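You operate a simulated robot arm through the tools that you are given. There is no shell and no other tool. Be economical: measure what you need, move in short steps, check, and stop when the job is done.

Carry out the task below with a simulated robot arm. There is one attempt and no reset: what you move stays moved.

## Task
Put things in order on the cream worktop by the toaster. At the end: the cream carton (marked "SINGLE CREAM") from the cream worktop by the toaster is in the white bowl; the yellow egg cup is in the purple bowl; the cream coffee caddy stands where the yellow egg cup stood; the purple snack box (marked "RAISINS") from the cream worktop by the toaster stands on top of the green wiping pad; whatever was shut is shut again. Leave all else as you found it, and nothing knocked over.

The check looks at the end state, three seconds after you hand in, the way a careful person would. Anything else that was tipped, shoved, dropped, spilled or broken makes it a failure.

## Robot
A 6-joint arm with a two-finger parallel gripper, fixed in place. Base frame: the origin is at the foot of the arm, x ahead of it, y to its left, z up; the work surface is at about z = 910. Readings come in mm, degrees, newtons and seconds.
With the tool pointing down near the work surface it reaches from about 360 to 760 mm from the base axis. Its first joint turns from -66.0 to 66.0 degrees. Payload 2.45 kg.
The TCP is the grasp point between the finger pads, 24 mm short of the fingertips. In the tool frame z runs along the fingers and y along their closing line. Largest opening 68 mm; finger width 17, thickness 10; the body of the gripper, 40 by 70 mm, starts 41 mm behind the TCP.
Orientation is that of the tool frame in the base frame, as [roll, pitch, yaw] about the fixed x, y, z axes, in that order (R = Rz(yaw) Ry(pitch) Rx(roll)). With the fingers straight down and closing along the base's y, the tool's x points along the base's -x, its y along +y and its z along -z.

## Interface
- The arm moves only by the tool nudge_tool. Its argument "rows" is text: rows parted by semicolons, each of 7 numbers parted by spaces: the closure, from 0 (fully open) to 1 (shut), then the shift along the tool's x, y, z in units of 200 mm (1.0 is 200 mm), then the turn, a rotation vector about the tool's x, y, z in units of 120 degrees (1.0 is 120 degrees). In form: claw x y z ax ay az; .... A call has 1 to 8 rows; each row is the pose to reach, as a shift and turn from the pose commanded when the call began, along the tool's axes at that moment. A call with a number of a shift or a turn outside -1 to 1 is refused whole. Rows are played at 5 a second. More than 50 mm and 8.6 degrees between two rows, or a gripper value outside its range, and nothing of the call is played. Where a pose cannot be reached the arm comes as near as it can. A force on the tool above 40 N (or 10 N above the force at the start of the call, whichever is more), or a blocked arm, ends the call early, and 0.2 s more pass. The fingers move at their own pace (about 108 mm/s each) and stop on an object; they squeeze with about 38 N. The grip force told is the motor's: it shows also when the fingers shut on nothing. Time passes only in rows, and 0.2 s behind the last, so rows that repeat a pose let the fingers close. It gives the time, the measured TCP pose, the force on the tool (base axes), the opening and the grip force at its end, in the units of the frame above (readings bear some noise), and new pictures: "show" is both (left out), scene, wrist or none.
- Cameras (640 x 400 px; columns grow to the right, rows downward): "scene" is fixed at [171.1, 439.7, 1454.1]; the picture's right is [-0.58, -0.82, 0.00], its down [-0.56, 0.39, -0.73] and it looks along [0.60, -0.42, -0.68] (base axes); focal length 246 px, centre (320, 200). "wrist" rides on the gripper at [84, 11, -75] in the tool frame; the picture's right is [-0.13, 0.99, 0.00], its down [-0.60, -0.08, -0.79] and it looks along [-0.79, -0.10, 0.61] (tool axes); focal length 251 px, centre (320, 200). There is no depth. A picture from a camera that has moved, and an enlarged one, comes with that camera's place and axes in the base frame and with its lens. The place of the scene camera against the robot may be out by one fixed shift of up to 18 mm in any direction.
- enlarge(camera, box): a new picture of the part [left, top, right, bottom] of that camera's present view, enlarged. It takes no simulated time.
- close_job(): hands the job in; it is judged then, once.

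Go step by step. Nothing tells you positions but the pictures and the camera data: compare them with the known pose of the tool, close in by small moves and look again before you grip or let go. The budget is 120 turns and 200 pictures, counting those below and the enlarged ones. Unless the task says otherwise, let go and move clear before handing in.

The tools are called after "Request:" by a JSON object that holds its "name" and its "arguments". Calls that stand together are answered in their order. nudge_tool: Moves the arm, as the interface text tells. Its arguments: {"type":"object","properties":{"rows":{"type":"string"},"show":{"type":"string","enum":["both","scene","wrist","none"]}},"required":["rows"]} The other tools are called the same way: enlarge (camera, box) takes an enlarged picture of a part of a camera's view; close_job () hands the job in.

At the start:

```text
clock: 0.0
position: [501.8, 18.7, 1247.4]
ee_rot: [180.0, 0.0, -179.9]
contact_force: [-1.1, -0.1, -0.2]
finger_gap: 67.8
grip_force: 0.0
```

scene: 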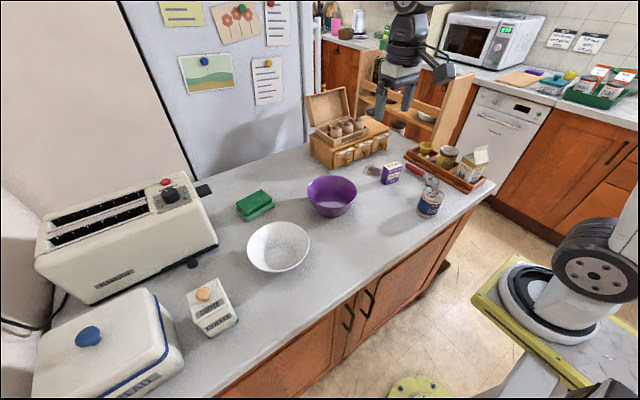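
wrist: 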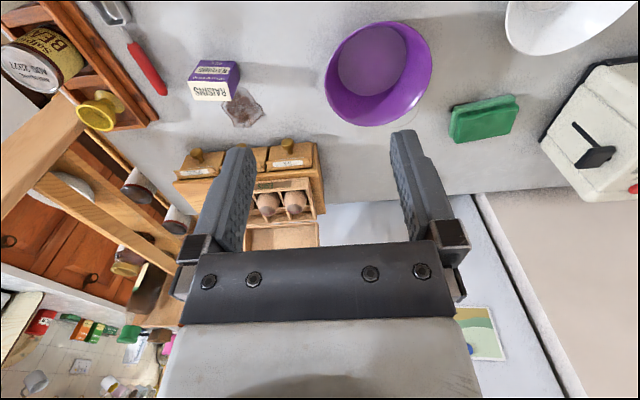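

I see the worktop with the toaster, bowls, green pad, raisins box and a tray with the egg cup, caddy and carton. I'll enlarge the pictures first to identify everything.

Request:
{"name": "enlarge", "arguments": {"camera": "scene", "box": [360, 120, 520, 220]}}

Request:
{"name": "enlarge", "arguments": {"camera": "scene", "box": [220, 80, 400, 280]}}

Request:
{"name": "enlarge", "arguments": {"camera": "wrist", "box": [0, 0, 320, 200]}}

Request:
{"name": "enlarge", "arguments": {"camera": "scene", "box": [500, 20, 640, 120]}}

```text
4.00 times, centred on (440, 170) of scene
camera zoom: at [171.1, 439.7, 1454.1], right [-0.58, -0.82, 0.0], down [-0.56, 0.39, -0.73], along [0.6, -0.42, -0.68], focal length 985 px, centre (-160, 320)
```

zoom: 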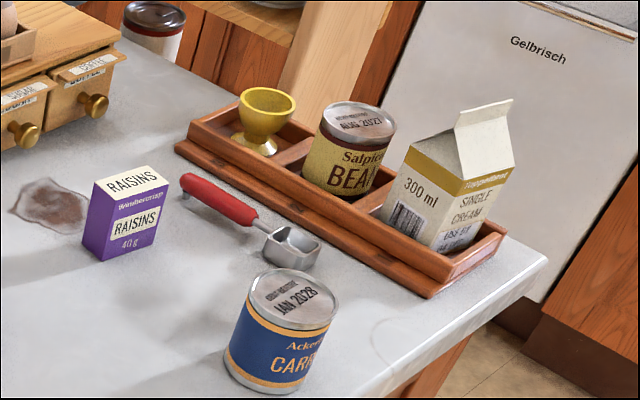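

```text
2.00 times, centred on (310, 180) of scene
camera zoom: at [171.1, 439.7, 1454.1], right [-0.58, -0.82, 0.0], down [-0.56, 0.39, -0.73], along [0.6, -0.42, -0.68], focal length 492 px, centre (340, 240)
```

zoom: 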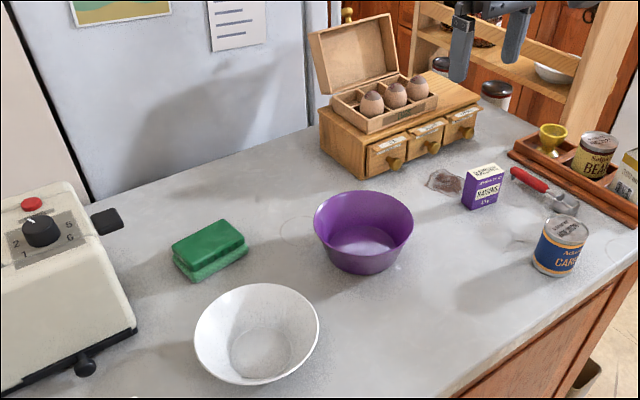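

```text
2.00 times, centred on (160, 100) of wrist
camera zoom: at [418.0, 28.1, 1323.1], right [0.13, 0.99, 0.0], down [0.6, -0.08, 0.79], along [0.79, -0.1, -0.61], focal length 503 px, centre (640, 400)
```

zoom: 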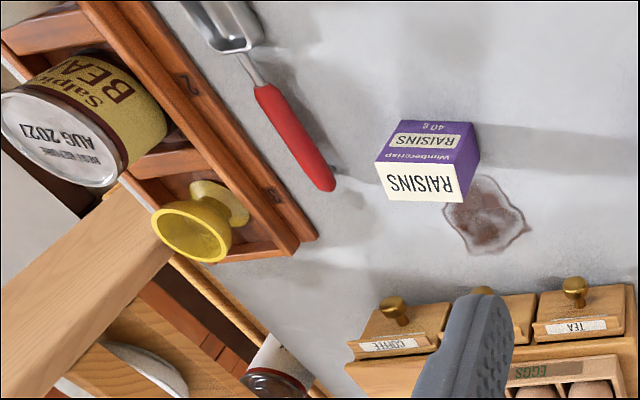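

```text
4.00 times, centred on (570, 70) of scene
camera zoom: at [171.1, 439.7, 1454.1], right [-0.58, -0.82, 0.0], down [-0.56, 0.39, -0.73], along [0.6, -0.42, -0.68], focal length 985 px, centre (-680, 720)
```

zoom: 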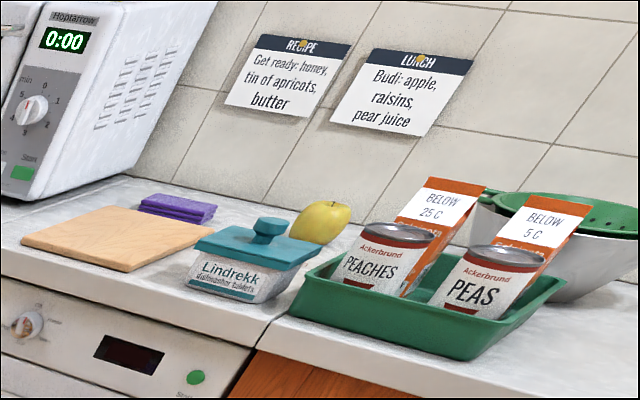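

Next I need to find the cream coffee caddy, so I'll look at the objects near the toaster and the drawers.

Request:
{"name": "enlarge", "arguments": {"camera": "scene", "box": [20, 250, 260, 400]}}

Request:
{"name": "enlarge", "arguments": {"camera": "scene", "box": [300, 80, 396, 176]}}

Request:
{"name": "enlarge", "arguments": {"camera": "scene", "box": [310, 0, 480, 140]}}

```text
2.67 times, centred on (140, 325) of scene
camera zoom: at [171.1, 439.7, 1454.1], right [-0.58, -0.82, 0.0], down [-0.56, 0.39, -0.73], along [0.6, -0.42, -0.68], focal length 656 px, centre (800, -133)
```

zoom: 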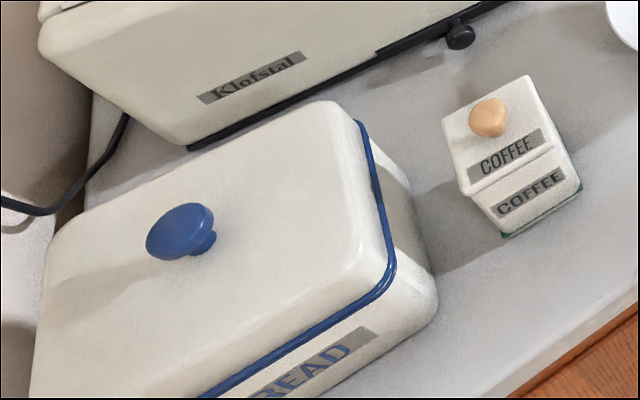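

```text
4.17 times, centred on (348, 128) of scene
camera zoom: at [171.1, 439.7, 1454.1], right [-0.58, -0.82, 0.0], down [-0.56, 0.39, -0.73], along [0.6, -0.42, -0.68], focal length 1026 px, centre (203, 500)
```

zoom: 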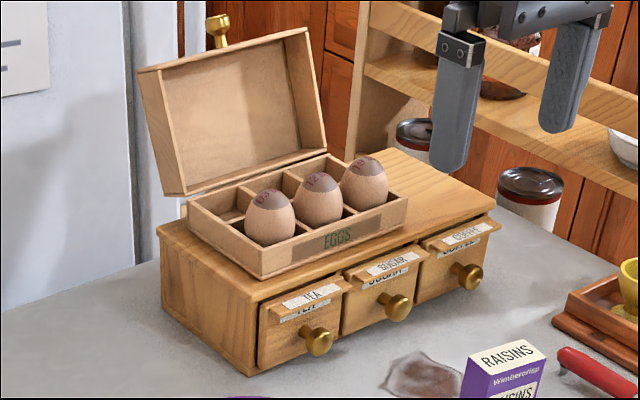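

```text
2.86 times, centred on (395, 70) of scene
camera zoom: at [171.1, 439.7, 1454.1], right [-0.58, -0.82, 0.0], down [-0.56, 0.39, -0.73], along [0.6, -0.42, -0.68], focal length 703 px, centre (106, 571)
```

zoom: 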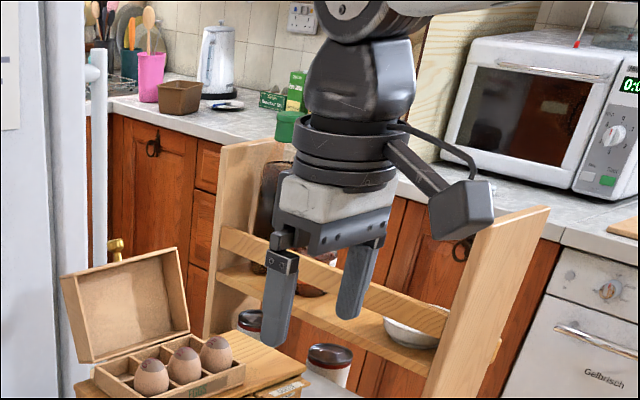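

The coffee caddy is the white-cream tin near the bread bin, around (456,497). The egg cup is near (611,-373), the raisins near (590,-158), the pad near (722,290), the purple bowl near (608,87) and the white bowl near (540,314). I'll move toward the egg cup for a closer look.

Request:
{"name": "nudge_tool", "arguments": {"rows": "0 -0.03 -0.2 0.06 0 0 0; 0 -0.06 -0.4 0.12 0 0 0; 0 -0.09 -0.6 0.18 0 0 0; 0 -0.12 -0.8 0.24 0 0 0; 0 -0.15 -1.0 0.3 0 0 0", "show": "none"}}

Request:
{"name": "nudge_tool", "arguments": {"rows": "0 0 -0.2 0.06 0 0 0; 0 0 -0.4 0.12 0 0 0; 0 0 -0.6 0.18 0 0 0; 0 0 -0.75 0.24 0 0 0; 0 0 -0.75 0.24 0 0 0"}}

```text
clock: 1.2
position: [528.7, -184.2, 1186.4]
ee_rot: [180.0, 0.0, -180.0]
contact_force: [0.4, -0.6, -0.1]
finger_gap: 68.1
grip_force: 0.1
```

```text
clock: 2.4
position: [529.7, -335.0, 1141.5]
ee_rot: [180.0, -0.1, -179.9]
contact_force: [-0.4, 0.2, -0.1]
finger_gap: 68.0
grip_force: 0.1
camera wrist: at [445.2, -324.6, 1217.1], right [0.13, 0.99, 0.0], down [0.6, -0.08, 0.79], along [0.79, -0.1, -0.61], focal length 251 px, centre (320, 200)
```

scene: 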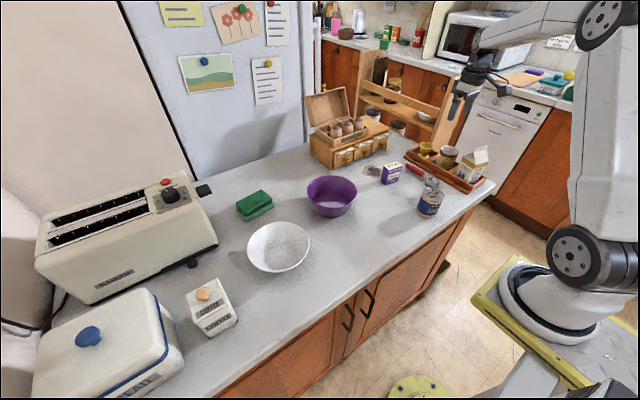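
wrist: 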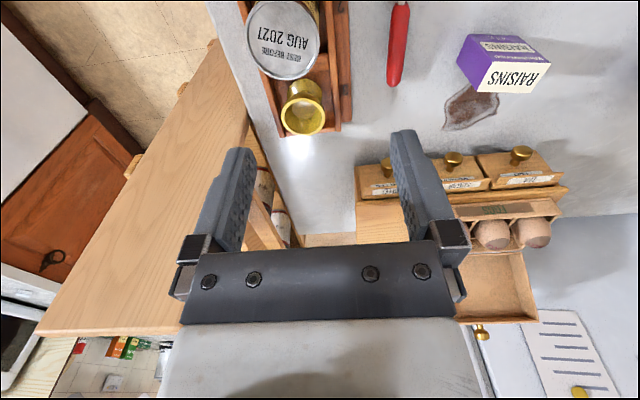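

The shelf board stands behind the worktop edge at about y≈-457. The egg cup rim is around (600,-362,970), so I'll approach above it and look again.

Request:
{"name": "nudge_tool", "arguments": {"rows": "0 -0.1 -0.06 0.15 0 0 0; 0 -0.2 -0.12 0.3 0 0 0; 0 -0.25 -0.135 0.5 0 0 0; 0 -0.25 -0.135 0.5 0 0 0"}}

```text
clock: 3.4
position: [581.4, -359.8, 1039.5]
ee_rot: [-180.0, 0.0, -180.0]
contact_force: [0.6, 0.3, -0.3]
finger_gap: 68.1
grip_force: 0.0
camera wrist: at [497.2, -347.9, 1114.8], right [0.13, 0.99, 0.0], down [0.6, -0.08, 0.79], along [0.79, -0.1, -0.61], focal length 251 px, centre (320, 200)
```

scene: 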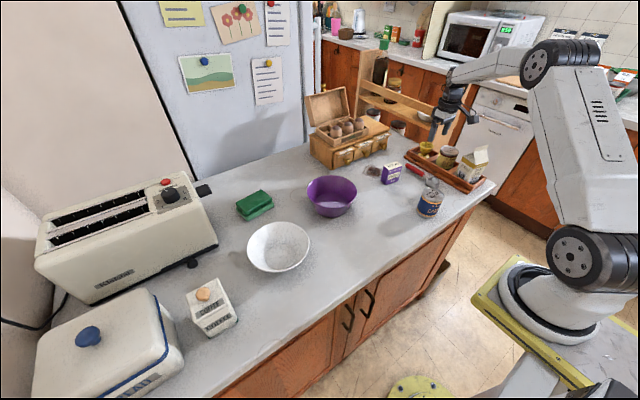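
wrist: 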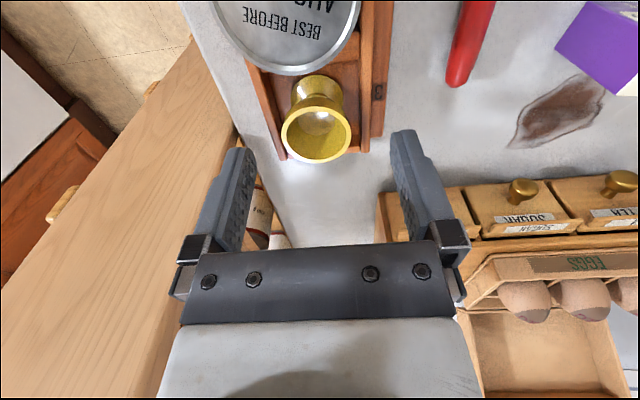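

Request:
{"name": "nudge_tool", "arguments": {"rows": "0 -0.06 -0.01 0.1 0 0 0; 0 -0.12 -0.022 0.19 0 0 0; 0 -0.12 -0.022 0.19 0 0 0"}}

Request:
{"name": "enlarge", "arguments": {"camera": "scene", "box": [380, 90, 500, 210]}}

```text
clock: 4.2
position: [607.8, -363.5, 1002.0]
ee_rot: [-179.9, 0.1, 180.0]
contact_force: [-0.1, 0.0, -0.5]
finger_gap: 67.9
grip_force: 0.0
camera wrist: at [522.5, -352.6, 1077.0], right [0.13, 0.99, 0.0], down [0.6, -0.08, 0.79], along [0.79, -0.1, -0.61], focal length 251 px, centre (320, 200)
```

scene: 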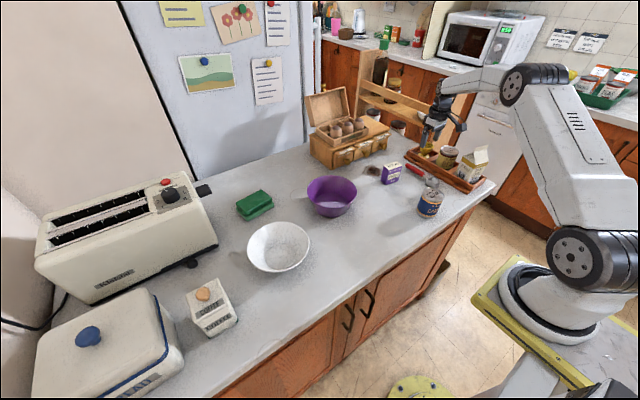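
wrist: 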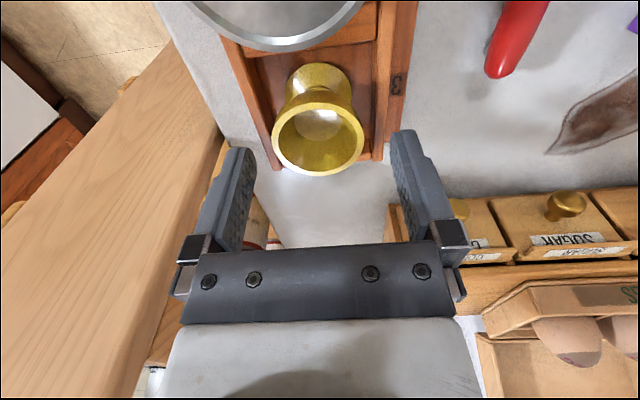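

```text
3.33 times, centred on (440, 150) of scene
camera zoom: at [171.1, 439.7, 1454.1], right [-0.58, -0.82, 0.0], down [-0.56, 0.39, -0.73], along [0.6, -0.42, -0.68], focal length 821 px, centre (-80, 367)
```

zoom: 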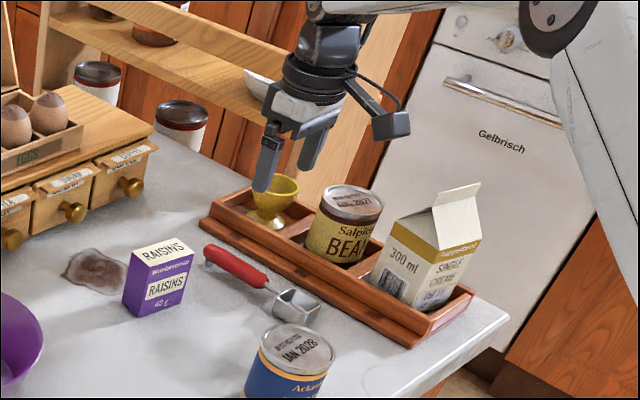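

The TCP is centred over the cup, with the rim at about (606,-363,972). I'll descend 43 mm and close.

Request:
{"name": "nudge_tool", "arguments": {"rows": "0 0.01 0 0.07 0 0 0; 0 0.01 0 0.14 0 0 0; 0 0.01 0 0.215 0 0 0; 0 0.01 0 0.215 0 0 0"}}

```text
clock: 5.3
position: [605.5, -364.0, 964.6]
ee_rot: [-179.9, 0.3, 180.0]
contact_force: [-0.2, 0.2, 2.9]
finger_gap: 68.1
grip_force: 0.0
stopped in row 4: the force on the tool passed its limit (the readings are from after the stop); the commanded pose is now the measured one
camera wrist: at [521.4, -353.4, 1038.8], right [0.13, 0.99, 0.0], down [0.6, -0.08, 0.8], along [0.79, -0.1, -0.61], focal length 251 px, centre (320, 200)
```

scene: 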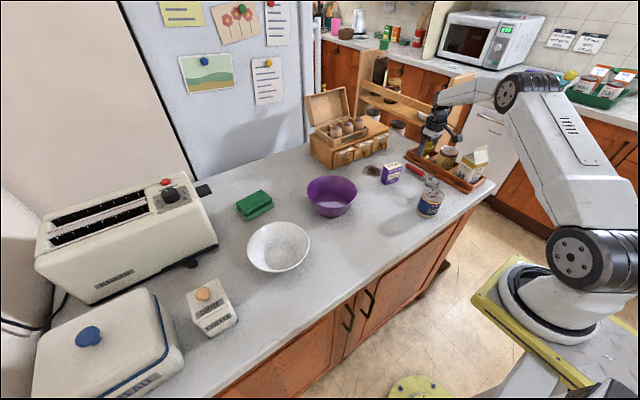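
wrist: 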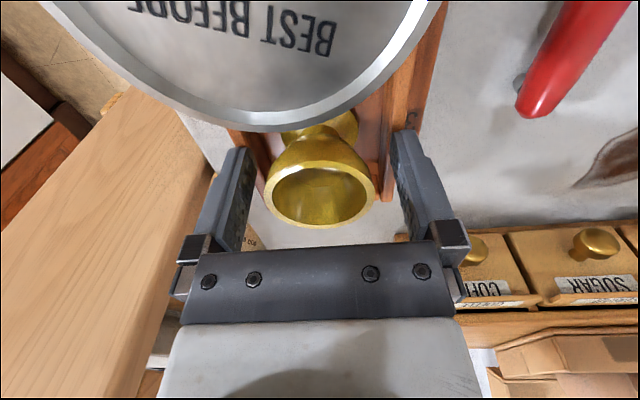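

A fingertip touched something, most likely the tray wall top. The height is already enough to hold the cup bowl, so I'll lift 2 mm and close.

Request:
{"name": "nudge_tool", "arguments": {"rows": "0 0 0 -0.012 0 0 0; 0.3 0 0 -0.012 0 0 0; 0.6 0 0 -0.012 0 0 0; 1 0 0 -0.012 0 0 0; 1 0 0 -0.012 0 0 0"}}

```text
clock: 6.5
position: [604.7, -362.6, 965.7]
ee_rot: [-179.9, 0.2, 180.0]
contact_force: [-0.1, 0.1, 0.3]
finger_gap: 53.5
grip_force: 38.1
camera wrist: at [521.5, -353.4, 1040.7], right [0.13, 0.99, 0.0], down [0.6, -0.08, 0.8], along [0.79, -0.1, -0.61], focal length 251 px, centre (320, 200)
```

scene: 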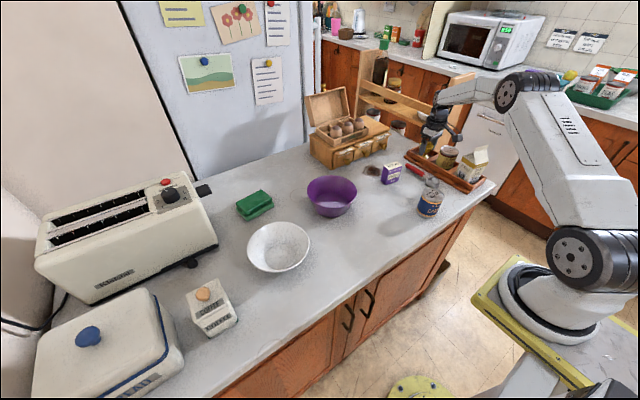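
wrist: 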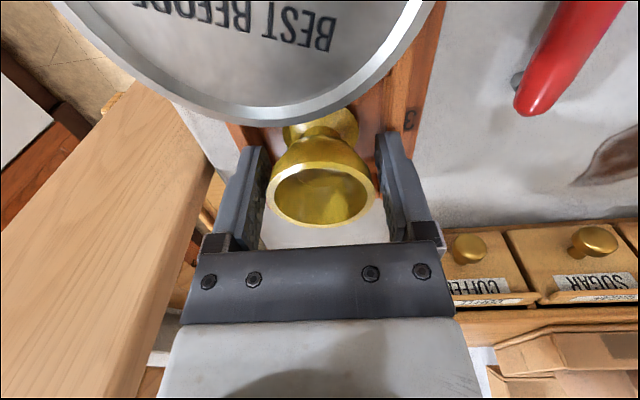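

The fingers stopped at 53.5 mm on the cup rim. I'll lift straight up and check.

Request:
{"name": "nudge_tool", "arguments": {"rows": "1 0 0 -0.06 0 0 0; 1 0 0 -0.12 0 0 0; 1 0 0 -0.2 0 0 0; 1 0 0 -0.3 0 0 0; 1 0 0 -0.3 0 0 0"}}

Request:
{"name": "enlarge", "arguments": {"camera": "scene", "box": [380, 90, 500, 210]}}

```text
clock: 7.7
position: [606.7, -364.0, 1027.2]
ee_rot: [179.9, 0.2, 180.0]
contact_force: [-0.2, 0.6, -1.0]
finger_gap: 53.0
grip_force: 38.1
camera wrist: at [522.5, -352.7, 1102.7], right [0.13, 0.99, 0.0], down [0.6, -0.08, 0.8], along [0.79, -0.1, -0.61], focal length 251 px, centre (320, 200)
```

scene: 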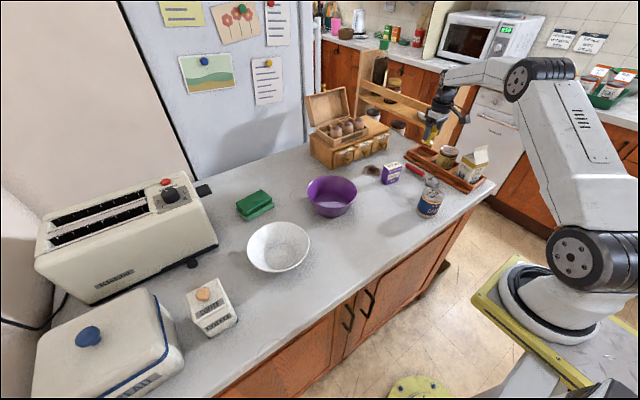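
wrist: 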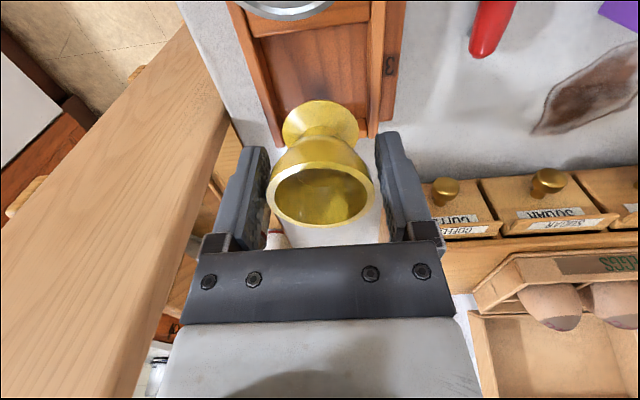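

```text
3.33 times, centred on (440, 150) of scene
camera zoom: at [171.2, 439.7, 1454.1], right [-0.58, -0.82, 0.0], down [-0.56, 0.39, -0.73], along [0.6, -0.42, -0.68], focal length 821 px, centre (-80, 367)
```

zoom: 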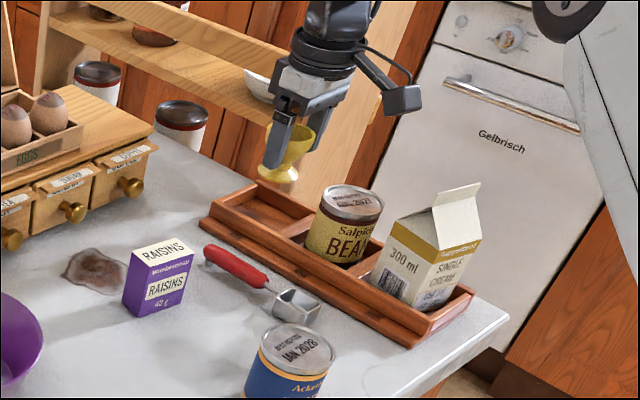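

The cup is held cleanly. I'll carry it toward the purple bowl at about (608,87), going up first.

Request:
{"name": "nudge_tool", "arguments": {"rows": "1 0 0 -0.2 0 0 0; 1 0 0.1 -0.37 0 0 0; 1 0.01 0.3 -0.4 0 0 0; 1 0.02 0.5 -0.4 0 0 0; 1 0.03 0.7 -0.4 0 0 0; 1 0.03 0.9 -0.4 0 0 0; 1 0.03 1.0 -0.4 0 0 0", "show": "none"}}

Request:
{"name": "nudge_tool", "arguments": {"rows": "1 0.03 0.2 0 0 0 0; 1 0.06 0.4 0 0 0 0; 1 0.1 0.6 0 0 0 0; 1 0.13 0.8 0 0 0 0; 1 0.16 0.95 0 0 0 0; 1 0.16 0.95 0 0 0 0"}}

```text
clock: 9.3
position: [599.5, -159.9, 1104.5]
ee_rot: [-179.9, 0.2, 180.0]
contact_force: [0.6, -0.3, 0.3]
finger_gap: 53.2
grip_force: 38.2
```

```text
clock: 10.7
position: [570.4, 29.3, 1106.6]
ee_rot: [-180.0, 0.2, -180.0]
contact_force: [0.2, 0.2, -1.3]
finger_gap: 52.8
grip_force: 37.9
camera wrist: at [485.6, 39.5, 1180.3], right [0.13, 0.99, 0.0], down [0.6, -0.08, 0.8], along [0.79, -0.1, -0.61], focal length 251 px, centre (320, 200)
```

scene: 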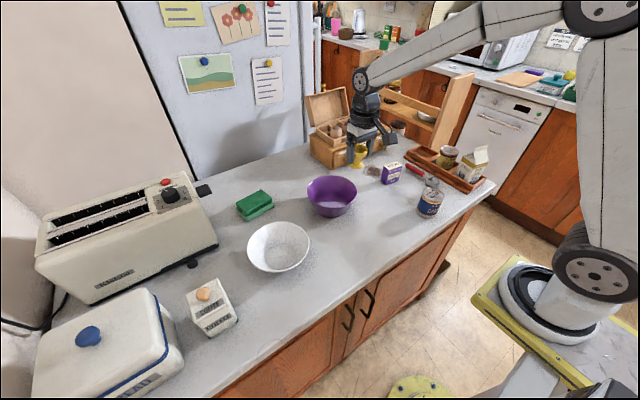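
wrist: 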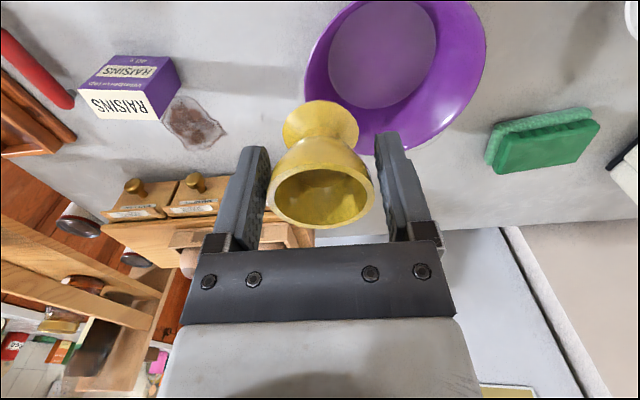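

The bowl's centre is about (599,87). I'll move over it and lower part way.

Request:
{"name": "nudge_tool", "arguments": {"rows": "1 -0.07 0.14 0 0 0 0; 1 -0.14 0.29 0 0 0 0; 1 -0.145 0.29 0.15 0 0 0; 1 -0.145 0.29 0.3 0 0 0; 1 -0.145 0.29 0.3 0 0 0"}}

Request:
{"name": "enlarge", "arguments": {"camera": "scene", "box": [280, 110, 400, 230]}}

```text
clock: 11.9
position: [596.2, 86.1, 1046.9]
ee_rot: [-180.0, 0.2, 180.0]
contact_force: [0.3, 0.5, -0.7]
finger_gap: 52.9
grip_force: 38.1
camera wrist: at [513.1, 96.5, 1120.7], right [0.13, 0.99, 0.0], down [0.6, -0.08, 0.8], along [0.79, -0.1, -0.61], focal length 251 px, centre (320, 200)
```

scene: 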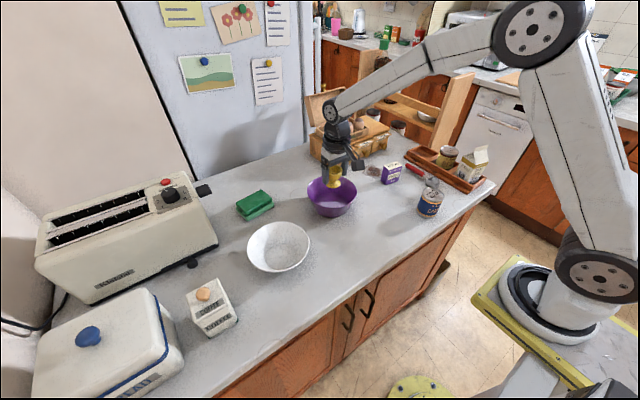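
wrist: 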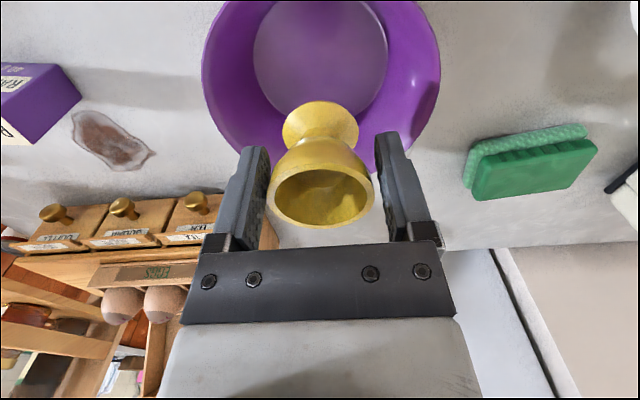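

```text
3.33 times, centred on (340, 170) of scene
camera zoom: at [171.2, 439.7, 1454.1], right [-0.58, -0.82, 0.0], down [-0.56, 0.39, -0.73], along [0.6, -0.42, -0.68], focal length 821 px, centre (253, 300)
```

zoom: 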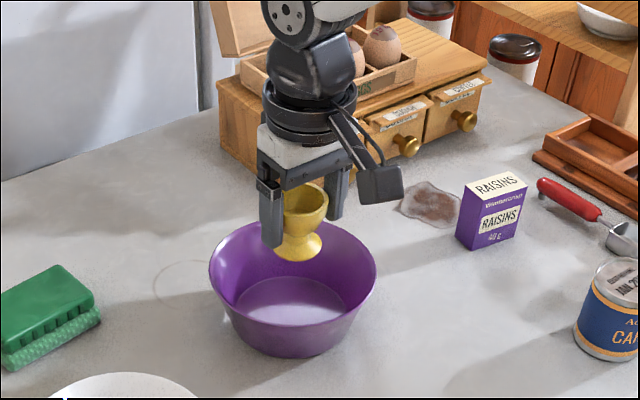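

Aligned with the bowl's centre at about (600,86). I'll lower in steps.

Request:
{"name": "nudge_tool", "arguments": {"rows": "1 -0.02 0 0.1 0 0 0; 1 -0.02 0 0.2 0 0 0; 1 -0.02 0 0.28 0 0 0; 1 -0.02 0 0.34 0 0 0; 1 -0.02 0 0.37 0 0 0; 1 -0.02 0 0.37 0 0 0"}}

Request:
{"name": "enlarge", "arguments": {"camera": "scene", "box": [280, 110, 400, 230]}}

```text
clock: 13.3
position: [600.5, 84.9, 971.1]
ee_rot: [-179.9, 0.2, 180.0]
contact_force: [-0.4, 0.1, -1.0]
finger_gap: 53.0
grip_force: 38.0
camera wrist: at [515.7, 95.9, 1045.7], right [0.13, 0.99, 0.0], down [0.6, -0.08, 0.8], along [0.79, -0.1, -0.61], focal length 251 px, centre (320, 200)
```

scene: 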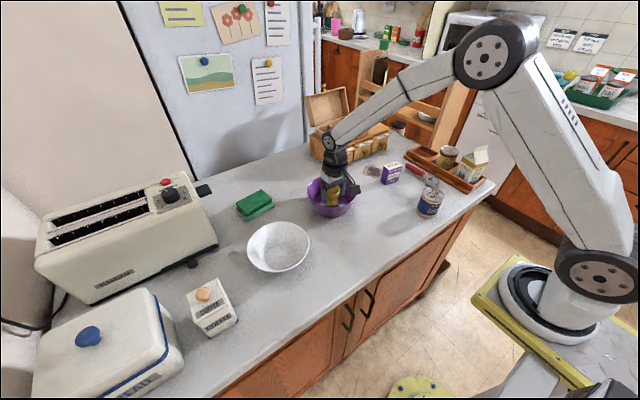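
wrist: 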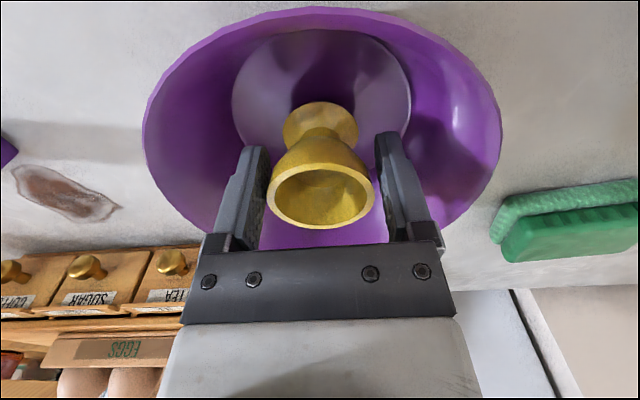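

```text
3.33 times, centred on (340, 170) of scene
camera zoom: at [171.2, 439.7, 1454.1], right [-0.58, -0.82, 0.0], down [-0.56, 0.39, -0.73], along [0.6, -0.42, -0.68], focal length 821 px, centre (253, 300)
```

zoom: 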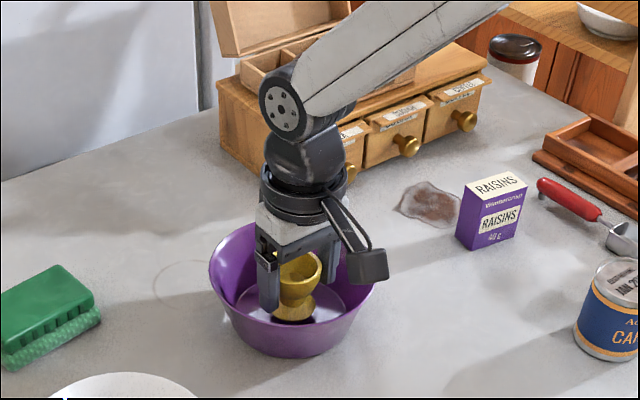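

Request:
{"name": "nudge_tool", "arguments": {"rows": "1 0 0 0.01 0 0 0; 1 0 0 0.02 0 0 0; 1 0 0 0.025 0 0 0", "show": "none"}}

Request:
{"name": "nudge_tool", "arguments": {"rows": "1 0 0 0.005 0 0 0; 1 0 0 0.01 0 0 0; 1 0 0 0.01 0 0 0", "show": "wrist"}}

```text
clock: 14.1
position: [600.5, 83.8, 966.8]
ee_rot: [-180.0, 0.2, -179.9]
contact_force: [0.7, 0.4, 0.5]
finger_gap: 52.9
grip_force: 37.7
```

```text
clock: 14.9
position: [600.7, 82.9, 964.4]
ee_rot: [-180.0, 0.2, -180.0]
contact_force: [0.2, 0.2, -0.8]
finger_gap: 52.7
grip_force: 37.7
camera wrist: at [516.2, 94.4, 1039.3], right [0.13, 0.99, 0.0], down [0.6, -0.08, 0.8], along [0.79, -0.1, -0.61], focal length 251 px, centre (320, 200)
```

wrist: 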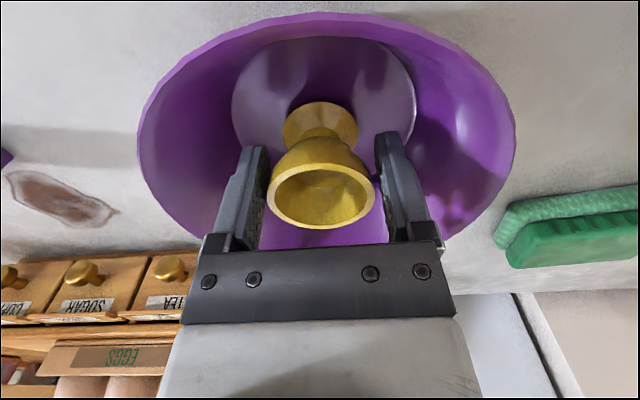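

Request:
{"name": "nudge_tool", "arguments": {"rows": "1 0 0.01 0.005 0 0 0; 1 0 0.01 0.01 0 0 0; 1 0 0.01 0.015 0 0 0; 1 0 0.01 0.015 0 0 0", "show": "none"}}

Request:
{"name": "nudge_tool", "arguments": {"rows": "1 0 0 0.005 0 0 0; 1 0 0 0.01 0 0 0; 1 0 0 0.01 0 0 0", "show": "both"}}

Request:
{"name": "enlarge", "arguments": {"camera": "scene", "box": [300, 150, 360, 220]}}

```text
clock: 15.9
position: [601.9, 85.7, 960.6]
ee_rot: [180.0, 0.2, 180.0]
contact_force: [0.4, -0.4, -1.1]
finger_gap: 52.5
grip_force: 38.1
```

```text
clock: 16.7
position: [600.2, 86.5, 960.0]
ee_rot: [-180.0, 0.4, -180.0]
contact_force: [-1.7, -0.5, 18.8]
finger_gap: 52.3
grip_force: 37.8
camera wrist: at [516.0, 96.7, 1034.9], right [0.13, 0.99, 0.0], down [0.6, -0.08, 0.8], along [0.79, -0.1, -0.6], focal length 251 px, centre (320, 200)
```

scene: 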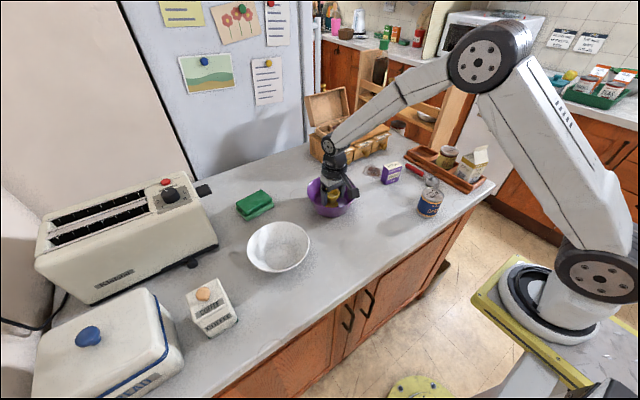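
wrist: 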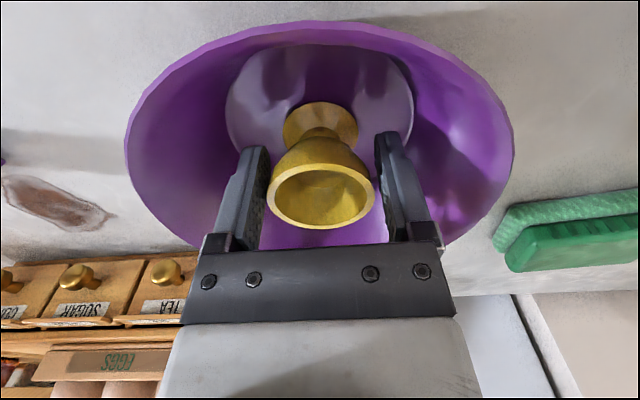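

```text
5.71 times, centred on (330, 185) of scene
camera zoom: at [170.7, 439.6, 1454.2], right [-0.58, -0.82, 0.0], down [-0.56, 0.39, -0.73], along [0.6, -0.42, -0.68], focal length 1407 px, centre (263, 286)
```

zoom: 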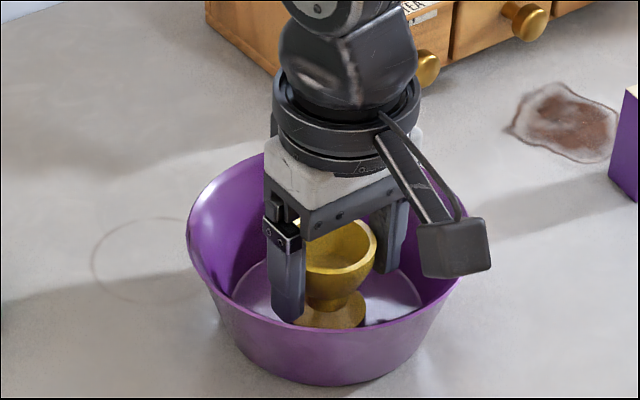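

The cup has touched down with 19 N. I'll relieve 1 mm, open and rise.

Request:
{"name": "nudge_tool", "arguments": {"rows": "1 0 0 -0.007 0 0 0; 0.1 0 0 -0.007 0 0 0; 0.1 0 0 -0.007 0 0 0; 0.1 0 0 -0.1 0 0 0; 0.1 0 0 -0.3 0 0 0; 0.1 0 0 -0.5 0 0 0; 0.1 0 0 -0.7 0 0 0"}}

Request:
{"name": "enlarge", "arguments": {"camera": "scene", "box": [300, 150, 360, 220]}}

```text
clock: 18.3
position: [600.2, 83.9, 1100.2]
ee_rot: [179.9, 0.0, -179.9]
contact_force: [-0.4, 0.0, -0.8]
finger_gap: 60.9
grip_force: 0.1
camera wrist: at [515.4, 94.3, 1175.0], right [0.13, 0.99, 0.0], down [0.6, -0.08, 0.79], along [0.79, -0.1, -0.61], focal length 251 px, centre (320, 200)
```

scene: 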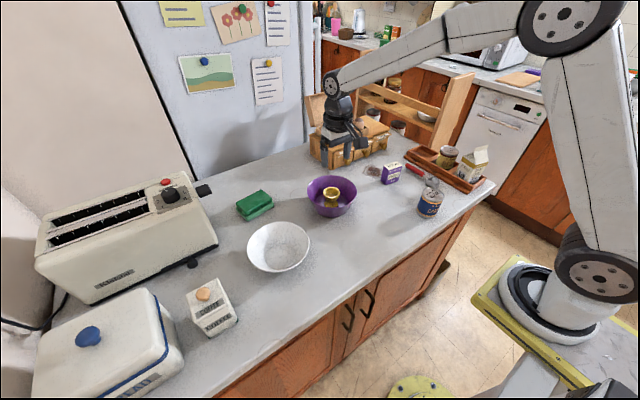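
wrist: 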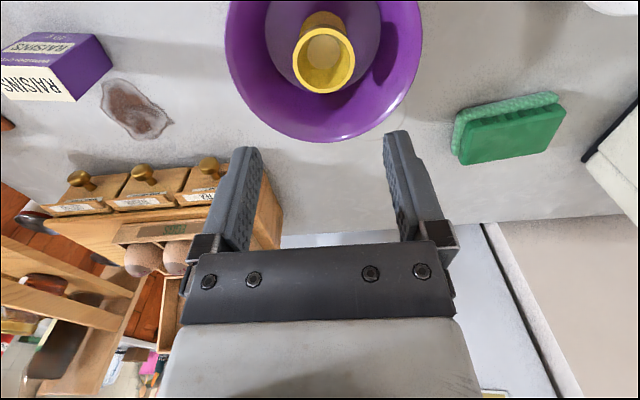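

```text
5.71 times, centred on (330, 185) of scene
camera zoom: at [171.1, 439.7, 1454.1], right [-0.58, -0.82, 0.0], down [-0.56, 0.39, -0.73], along [0.6, -0.42, -0.68], focal length 1407 px, centre (263, 286)
```

zoom: 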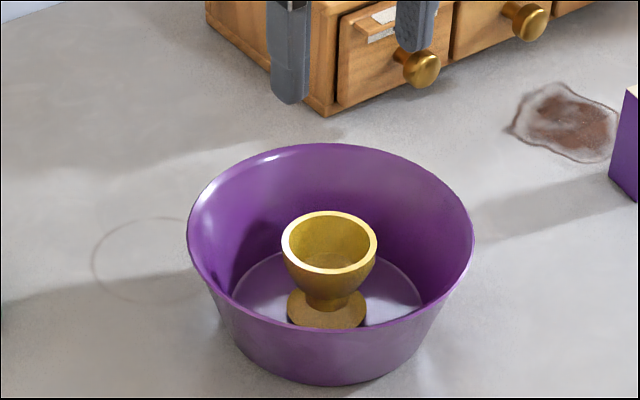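

The egg cup stands upright in the purple bowl. Next I'll move over toward the coffee caddy to look.

Request:
{"name": "nudge_tool", "arguments": {"rows": "0.1 0.15 0.18 -0.03 0 0 0; 0.1 0.3 0.36 -0.06 0 0 0; 0.1 0.45 0.54 -0.09 0 0 0; 0.1 0.6 0.72 -0.12 0 0 0; 0.1 0.75 0.9 -0.15 0 0 0; 0.1 0.85 1.0 -0.15 0 0 0", "show": "none"}}

Request:
{"name": "nudge_tool", "arguments": {"rows": "0 0.08 0.2 0 0 0 0; 0 0.12 0.4 0 0 0 0; 0 0.15 0.6 0 0 0 0; 0 0.2 0.8 0 0 0 0; 0 0.2 0.95 0 0 0 0; 0 0.2 0.95 0 0 0 0"}}

```text
clock: 19.7
position: [432.3, 284.4, 1132.1]
ee_rot: [179.9, 0.1, 179.9]
contact_force: [0.2, 0.6, 0.3]
finger_gap: 61.2
grip_force: 0.0
```

```text
clock: 21.1
position: [392.2, 476.5, 1128.2]
ee_rot: [-180.0, 0.2, -180.0]
contact_force: [-0.9, 0.3, 0.1]
finger_gap: 68.0
grip_force: 0.0
camera wrist: at [307.1, 486.8, 1203.6], right [0.13, 0.99, 0.0], down [0.6, -0.08, 0.8], along [0.79, -0.1, -0.61], focal length 251 px, centre (320, 200)
```

scene: 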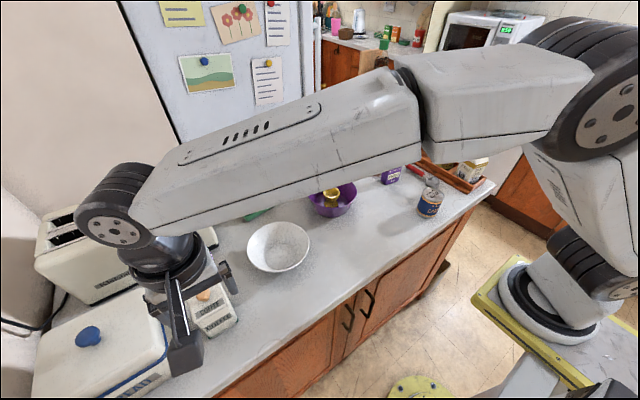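
wrist: 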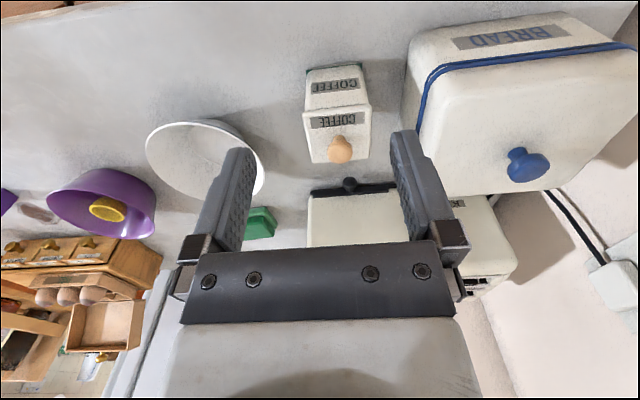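

Request:
{"name": "enlarge", "arguments": {"camera": "wrist", "box": [280, 40, 440, 190]}}

Request:
{"name": "enlarge", "arguments": {"camera": "scene", "box": [160, 240, 280, 360]}}

```text
2.67 times, centred on (360, 115) of wrist
camera zoom: at [307.1, 486.8, 1203.6], right [0.13, 0.99, 0.0], down [0.6, -0.08, 0.8], along [0.79, -0.1, -0.61], focal length 670 px, centre (213, 427)
```

zoom: 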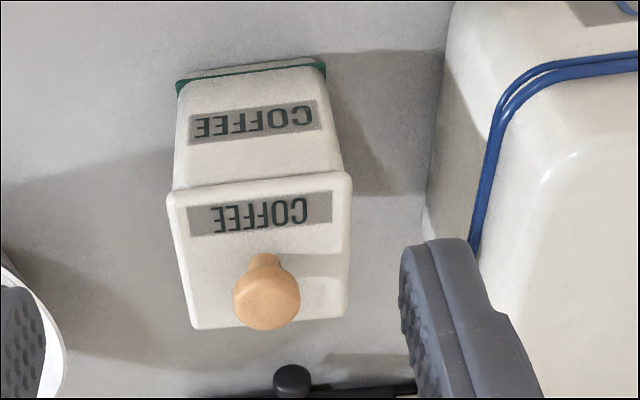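

```text
3.33 times, centred on (220, 300) of scene
camera zoom: at [171.1, 439.7, 1454.1], right [-0.58, -0.82, 0.0], down [-0.56, 0.39, -0.73], along [0.6, -0.42, -0.68], focal length 821 px, centre (653, -133)
```

zoom: 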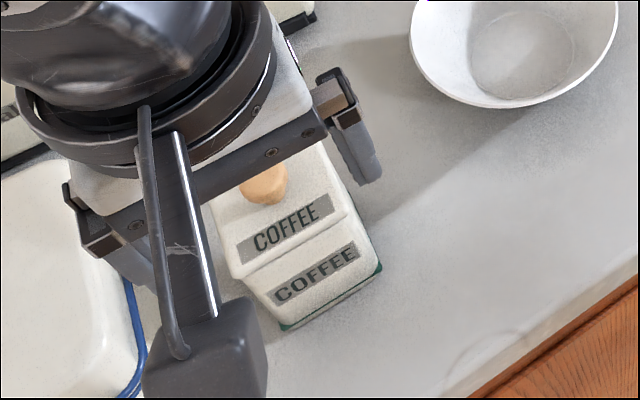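

The caddy is square, aligned with the base axes, about 62 mm wide and centred near (470,486). I'll move above it and check the alignment.

Request:
{"name": "nudge_tool", "arguments": {"rows": "0 -0.15 0.025 0.05 0 0 0; 0 -0.3 0.05 0.15 0 0 0; 0 -0.3 0.05 0.27 0 0 0; 0 -0.3 0.05 0.27 0 0 0"}}

Request:
{"name": "enlarge", "arguments": {"camera": "wrist", "box": [200, 0, 440, 240]}}

```text
clock: 22.1
position: [452.3, 487.2, 1073.1]
ee_rot: [179.9, 0.2, -179.9]
contact_force: [-0.2, -0.3, -0.6]
finger_gap: 68.1
grip_force: 0.1
camera wrist: at [367.8, 497.4, 1148.6], right [0.13, 0.99, 0.0], down [0.6, -0.08, 0.8], along [0.79, -0.1, -0.61], focal length 251 px, centre (320, 200)
```

scene: 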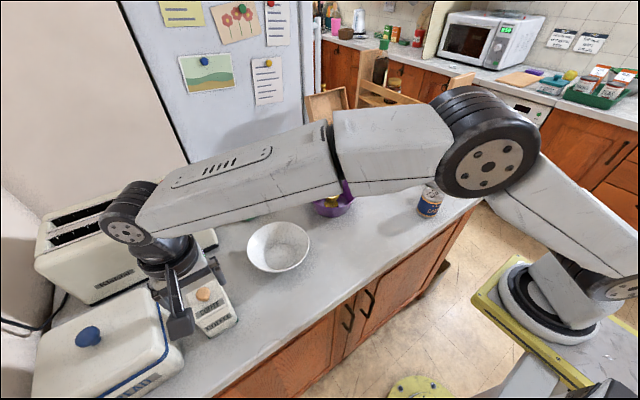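
wrist: 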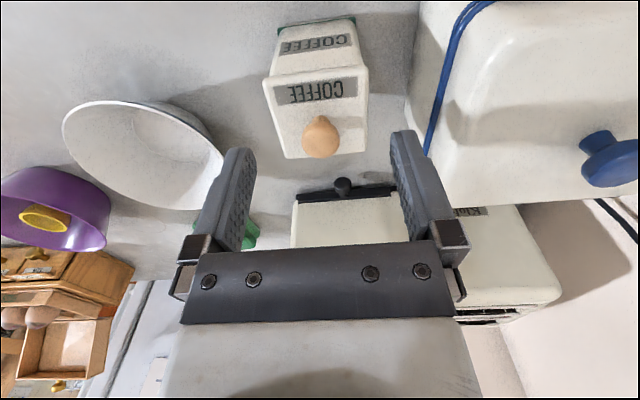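

```text
1.67 times, centred on (320, 120) of wrist
camera zoom: at [367.8, 497.4, 1148.6], right [0.13, 0.99, 0.0], down [0.6, -0.08, 0.8], along [0.79, -0.1, -0.61], focal length 419 px, centre (320, 333)
```

zoom: 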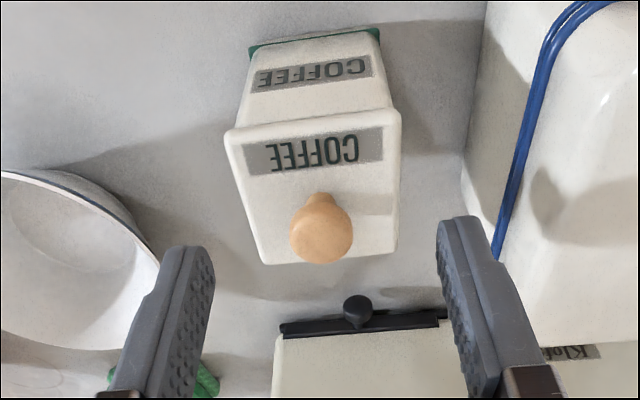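

The lid spans roughly x 440–502 and y 454–517 at z≈1000, so its centre is (470.5,485). I'll position just above it and check the finger clearance.

Request:
{"name": "nudge_tool", "arguments": {"rows": "0 -0.045 -0.005 0.08 0 0 0; 0 -0.09 -0.01 0.17 0 0 0; 0 -0.09 -0.01 0.17 0 0 0; 0 -0.09 -0.01 0.17 0 0 0"}}

Request:
{"name": "enlarge", "arguments": {"camera": "wrist", "box": [200, 80, 440, 240]}}

Request:
{"name": "enlarge", "arguments": {"camera": "scene", "box": [130, 240, 270, 360]}}

```text
clock: 23.1
position: [470.2, 484.9, 1039.0]
ee_rot: [179.9, 0.2, -180.0]
contact_force: [0.3, -0.9, -0.2]
finger_gap: 68.1
grip_force: 0.1
camera wrist: at [385.6, 495.0, 1113.6], right [0.13, 0.99, 0.0], down [0.6, -0.08, 0.8], along [0.79, -0.1, -0.61], focal length 251 px, centre (320, 200)
```

scene: 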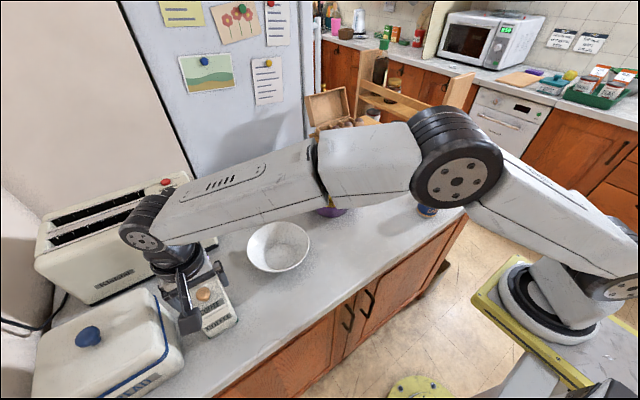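
wrist: 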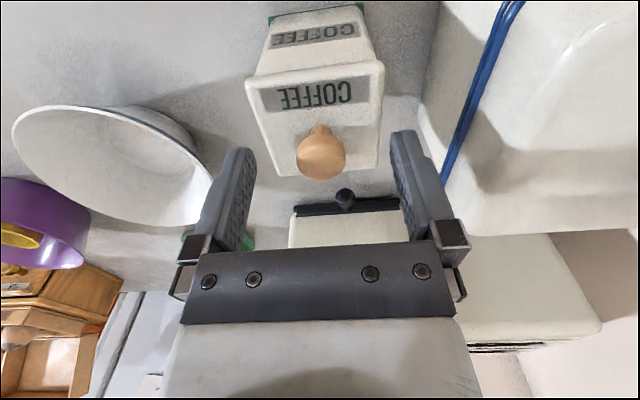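

```text
2.50 times, centred on (320, 160) of wrist
camera zoom: at [385.6, 495.0, 1113.6], right [0.13, 0.99, 0.0], down [0.6, -0.08, 0.8], along [0.79, -0.1, -0.61], focal length 629 px, centre (320, 300)
```

zoom: 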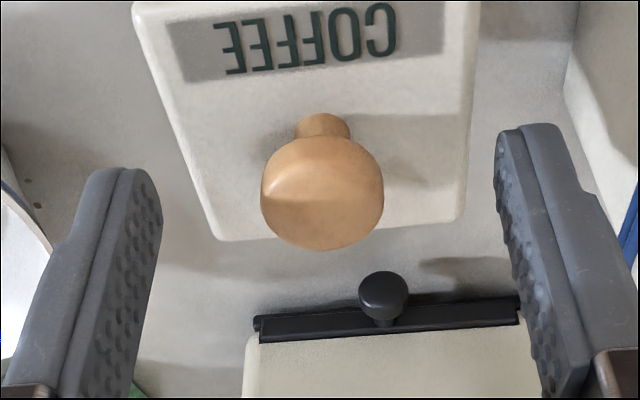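

```text
3.33 times, centred on (200, 300) of scene
camera zoom: at [171.1, 439.7, 1454.1], right [-0.58, -0.82, 0.0], down [-0.56, 0.39, -0.73], along [0.6, -0.42, -0.68], focal length 821 px, centre (720, -133)
```

zoom: 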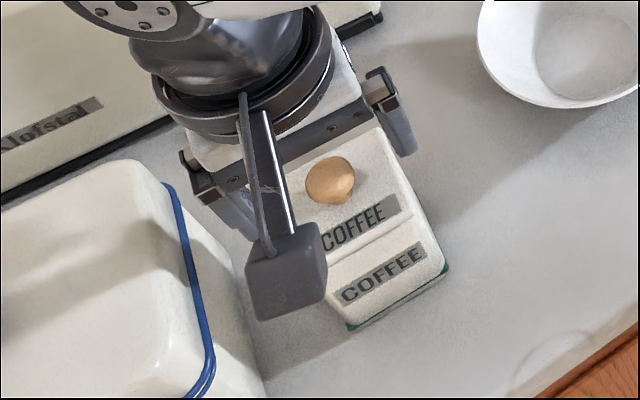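

Request:
{"name": "nudge_tool", "arguments": {"rows": "0 -0.005 -0.003 0.04 0 0 0; 0 -0.005 -0.003 0.065 0 0 0; 0 -0.005 -0.003 0.08 0 0 0; 0 -0.005 -0.003 0.09 0 0 0; 0 -0.005 -0.003 0.1 0 0 0; 0 -0.005 -0.003 0.11 0 0 0; 0 -0.005 -0.003 0.12 0 0 0"}}

Request:
{"name": "enlarge", "arguments": {"camera": "wrist", "box": [200, 80, 440, 240]}}

Request:
{"name": "enlarge", "arguments": {"camera": "scene", "box": [130, 240, 270, 360]}}

```text
clock: 24.7
position: [471.1, 483.2, 1015.8]
ee_rot: [-180.0, 0.2, -179.9]
contact_force: [0.0, 1.5, 0.6]
finger_gap: 68.0
grip_force: 0.1
camera wrist: at [385.8, 493.3, 1090.8], right [0.13, 0.99, 0.0], down [0.6, -0.08, 0.8], along [0.79, -0.1, -0.61], focal length 251 px, centre (320, 200)
```

scene: 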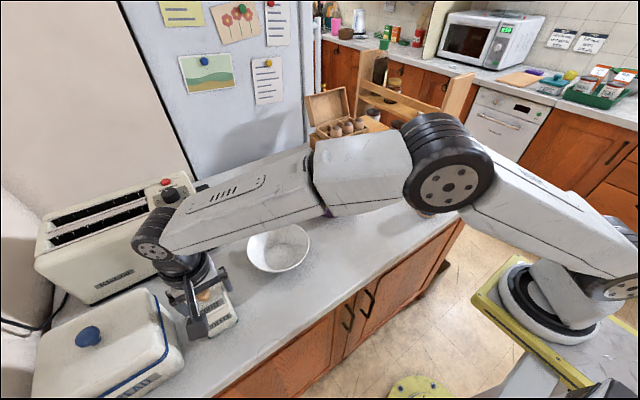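
wrist: 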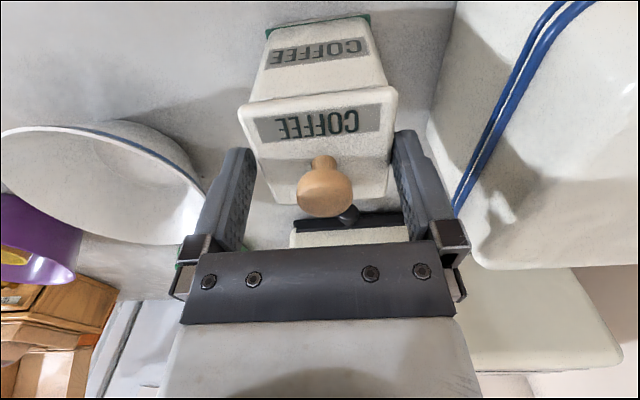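

```text
2.50 times, centred on (320, 160) of wrist
camera zoom: at [385.8, 493.3, 1090.8], right [0.13, 0.99, 0.0], down [0.6, -0.08, 0.8], along [0.79, -0.1, -0.61], focal length 629 px, centre (320, 300)
```

zoom: 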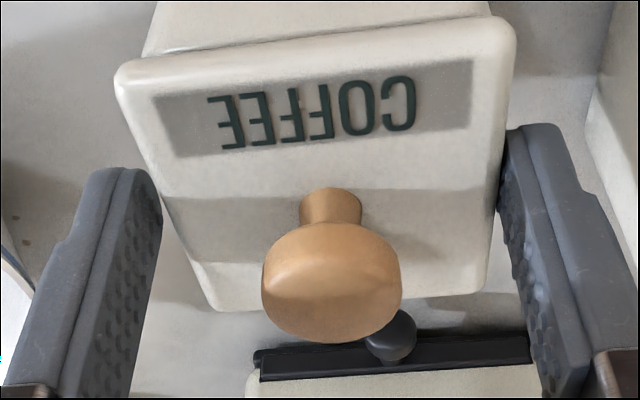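

```text
3.33 times, centred on (200, 300) of scene
camera zoom: at [171.1, 439.7, 1454.1], right [-0.58, -0.82, 0.0], down [-0.56, 0.39, -0.73], along [0.6, -0.42, -0.68], focal length 821 px, centre (720, -133)
```

zoom: 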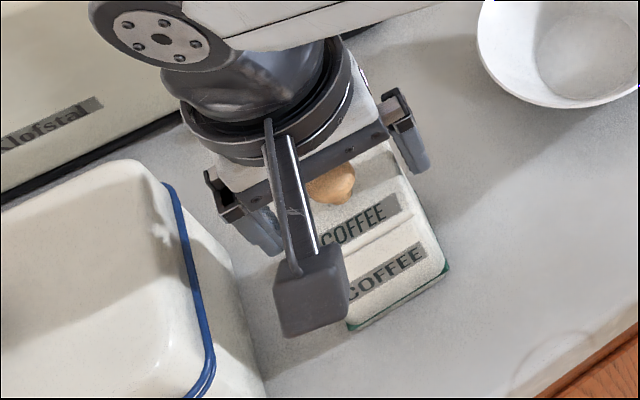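

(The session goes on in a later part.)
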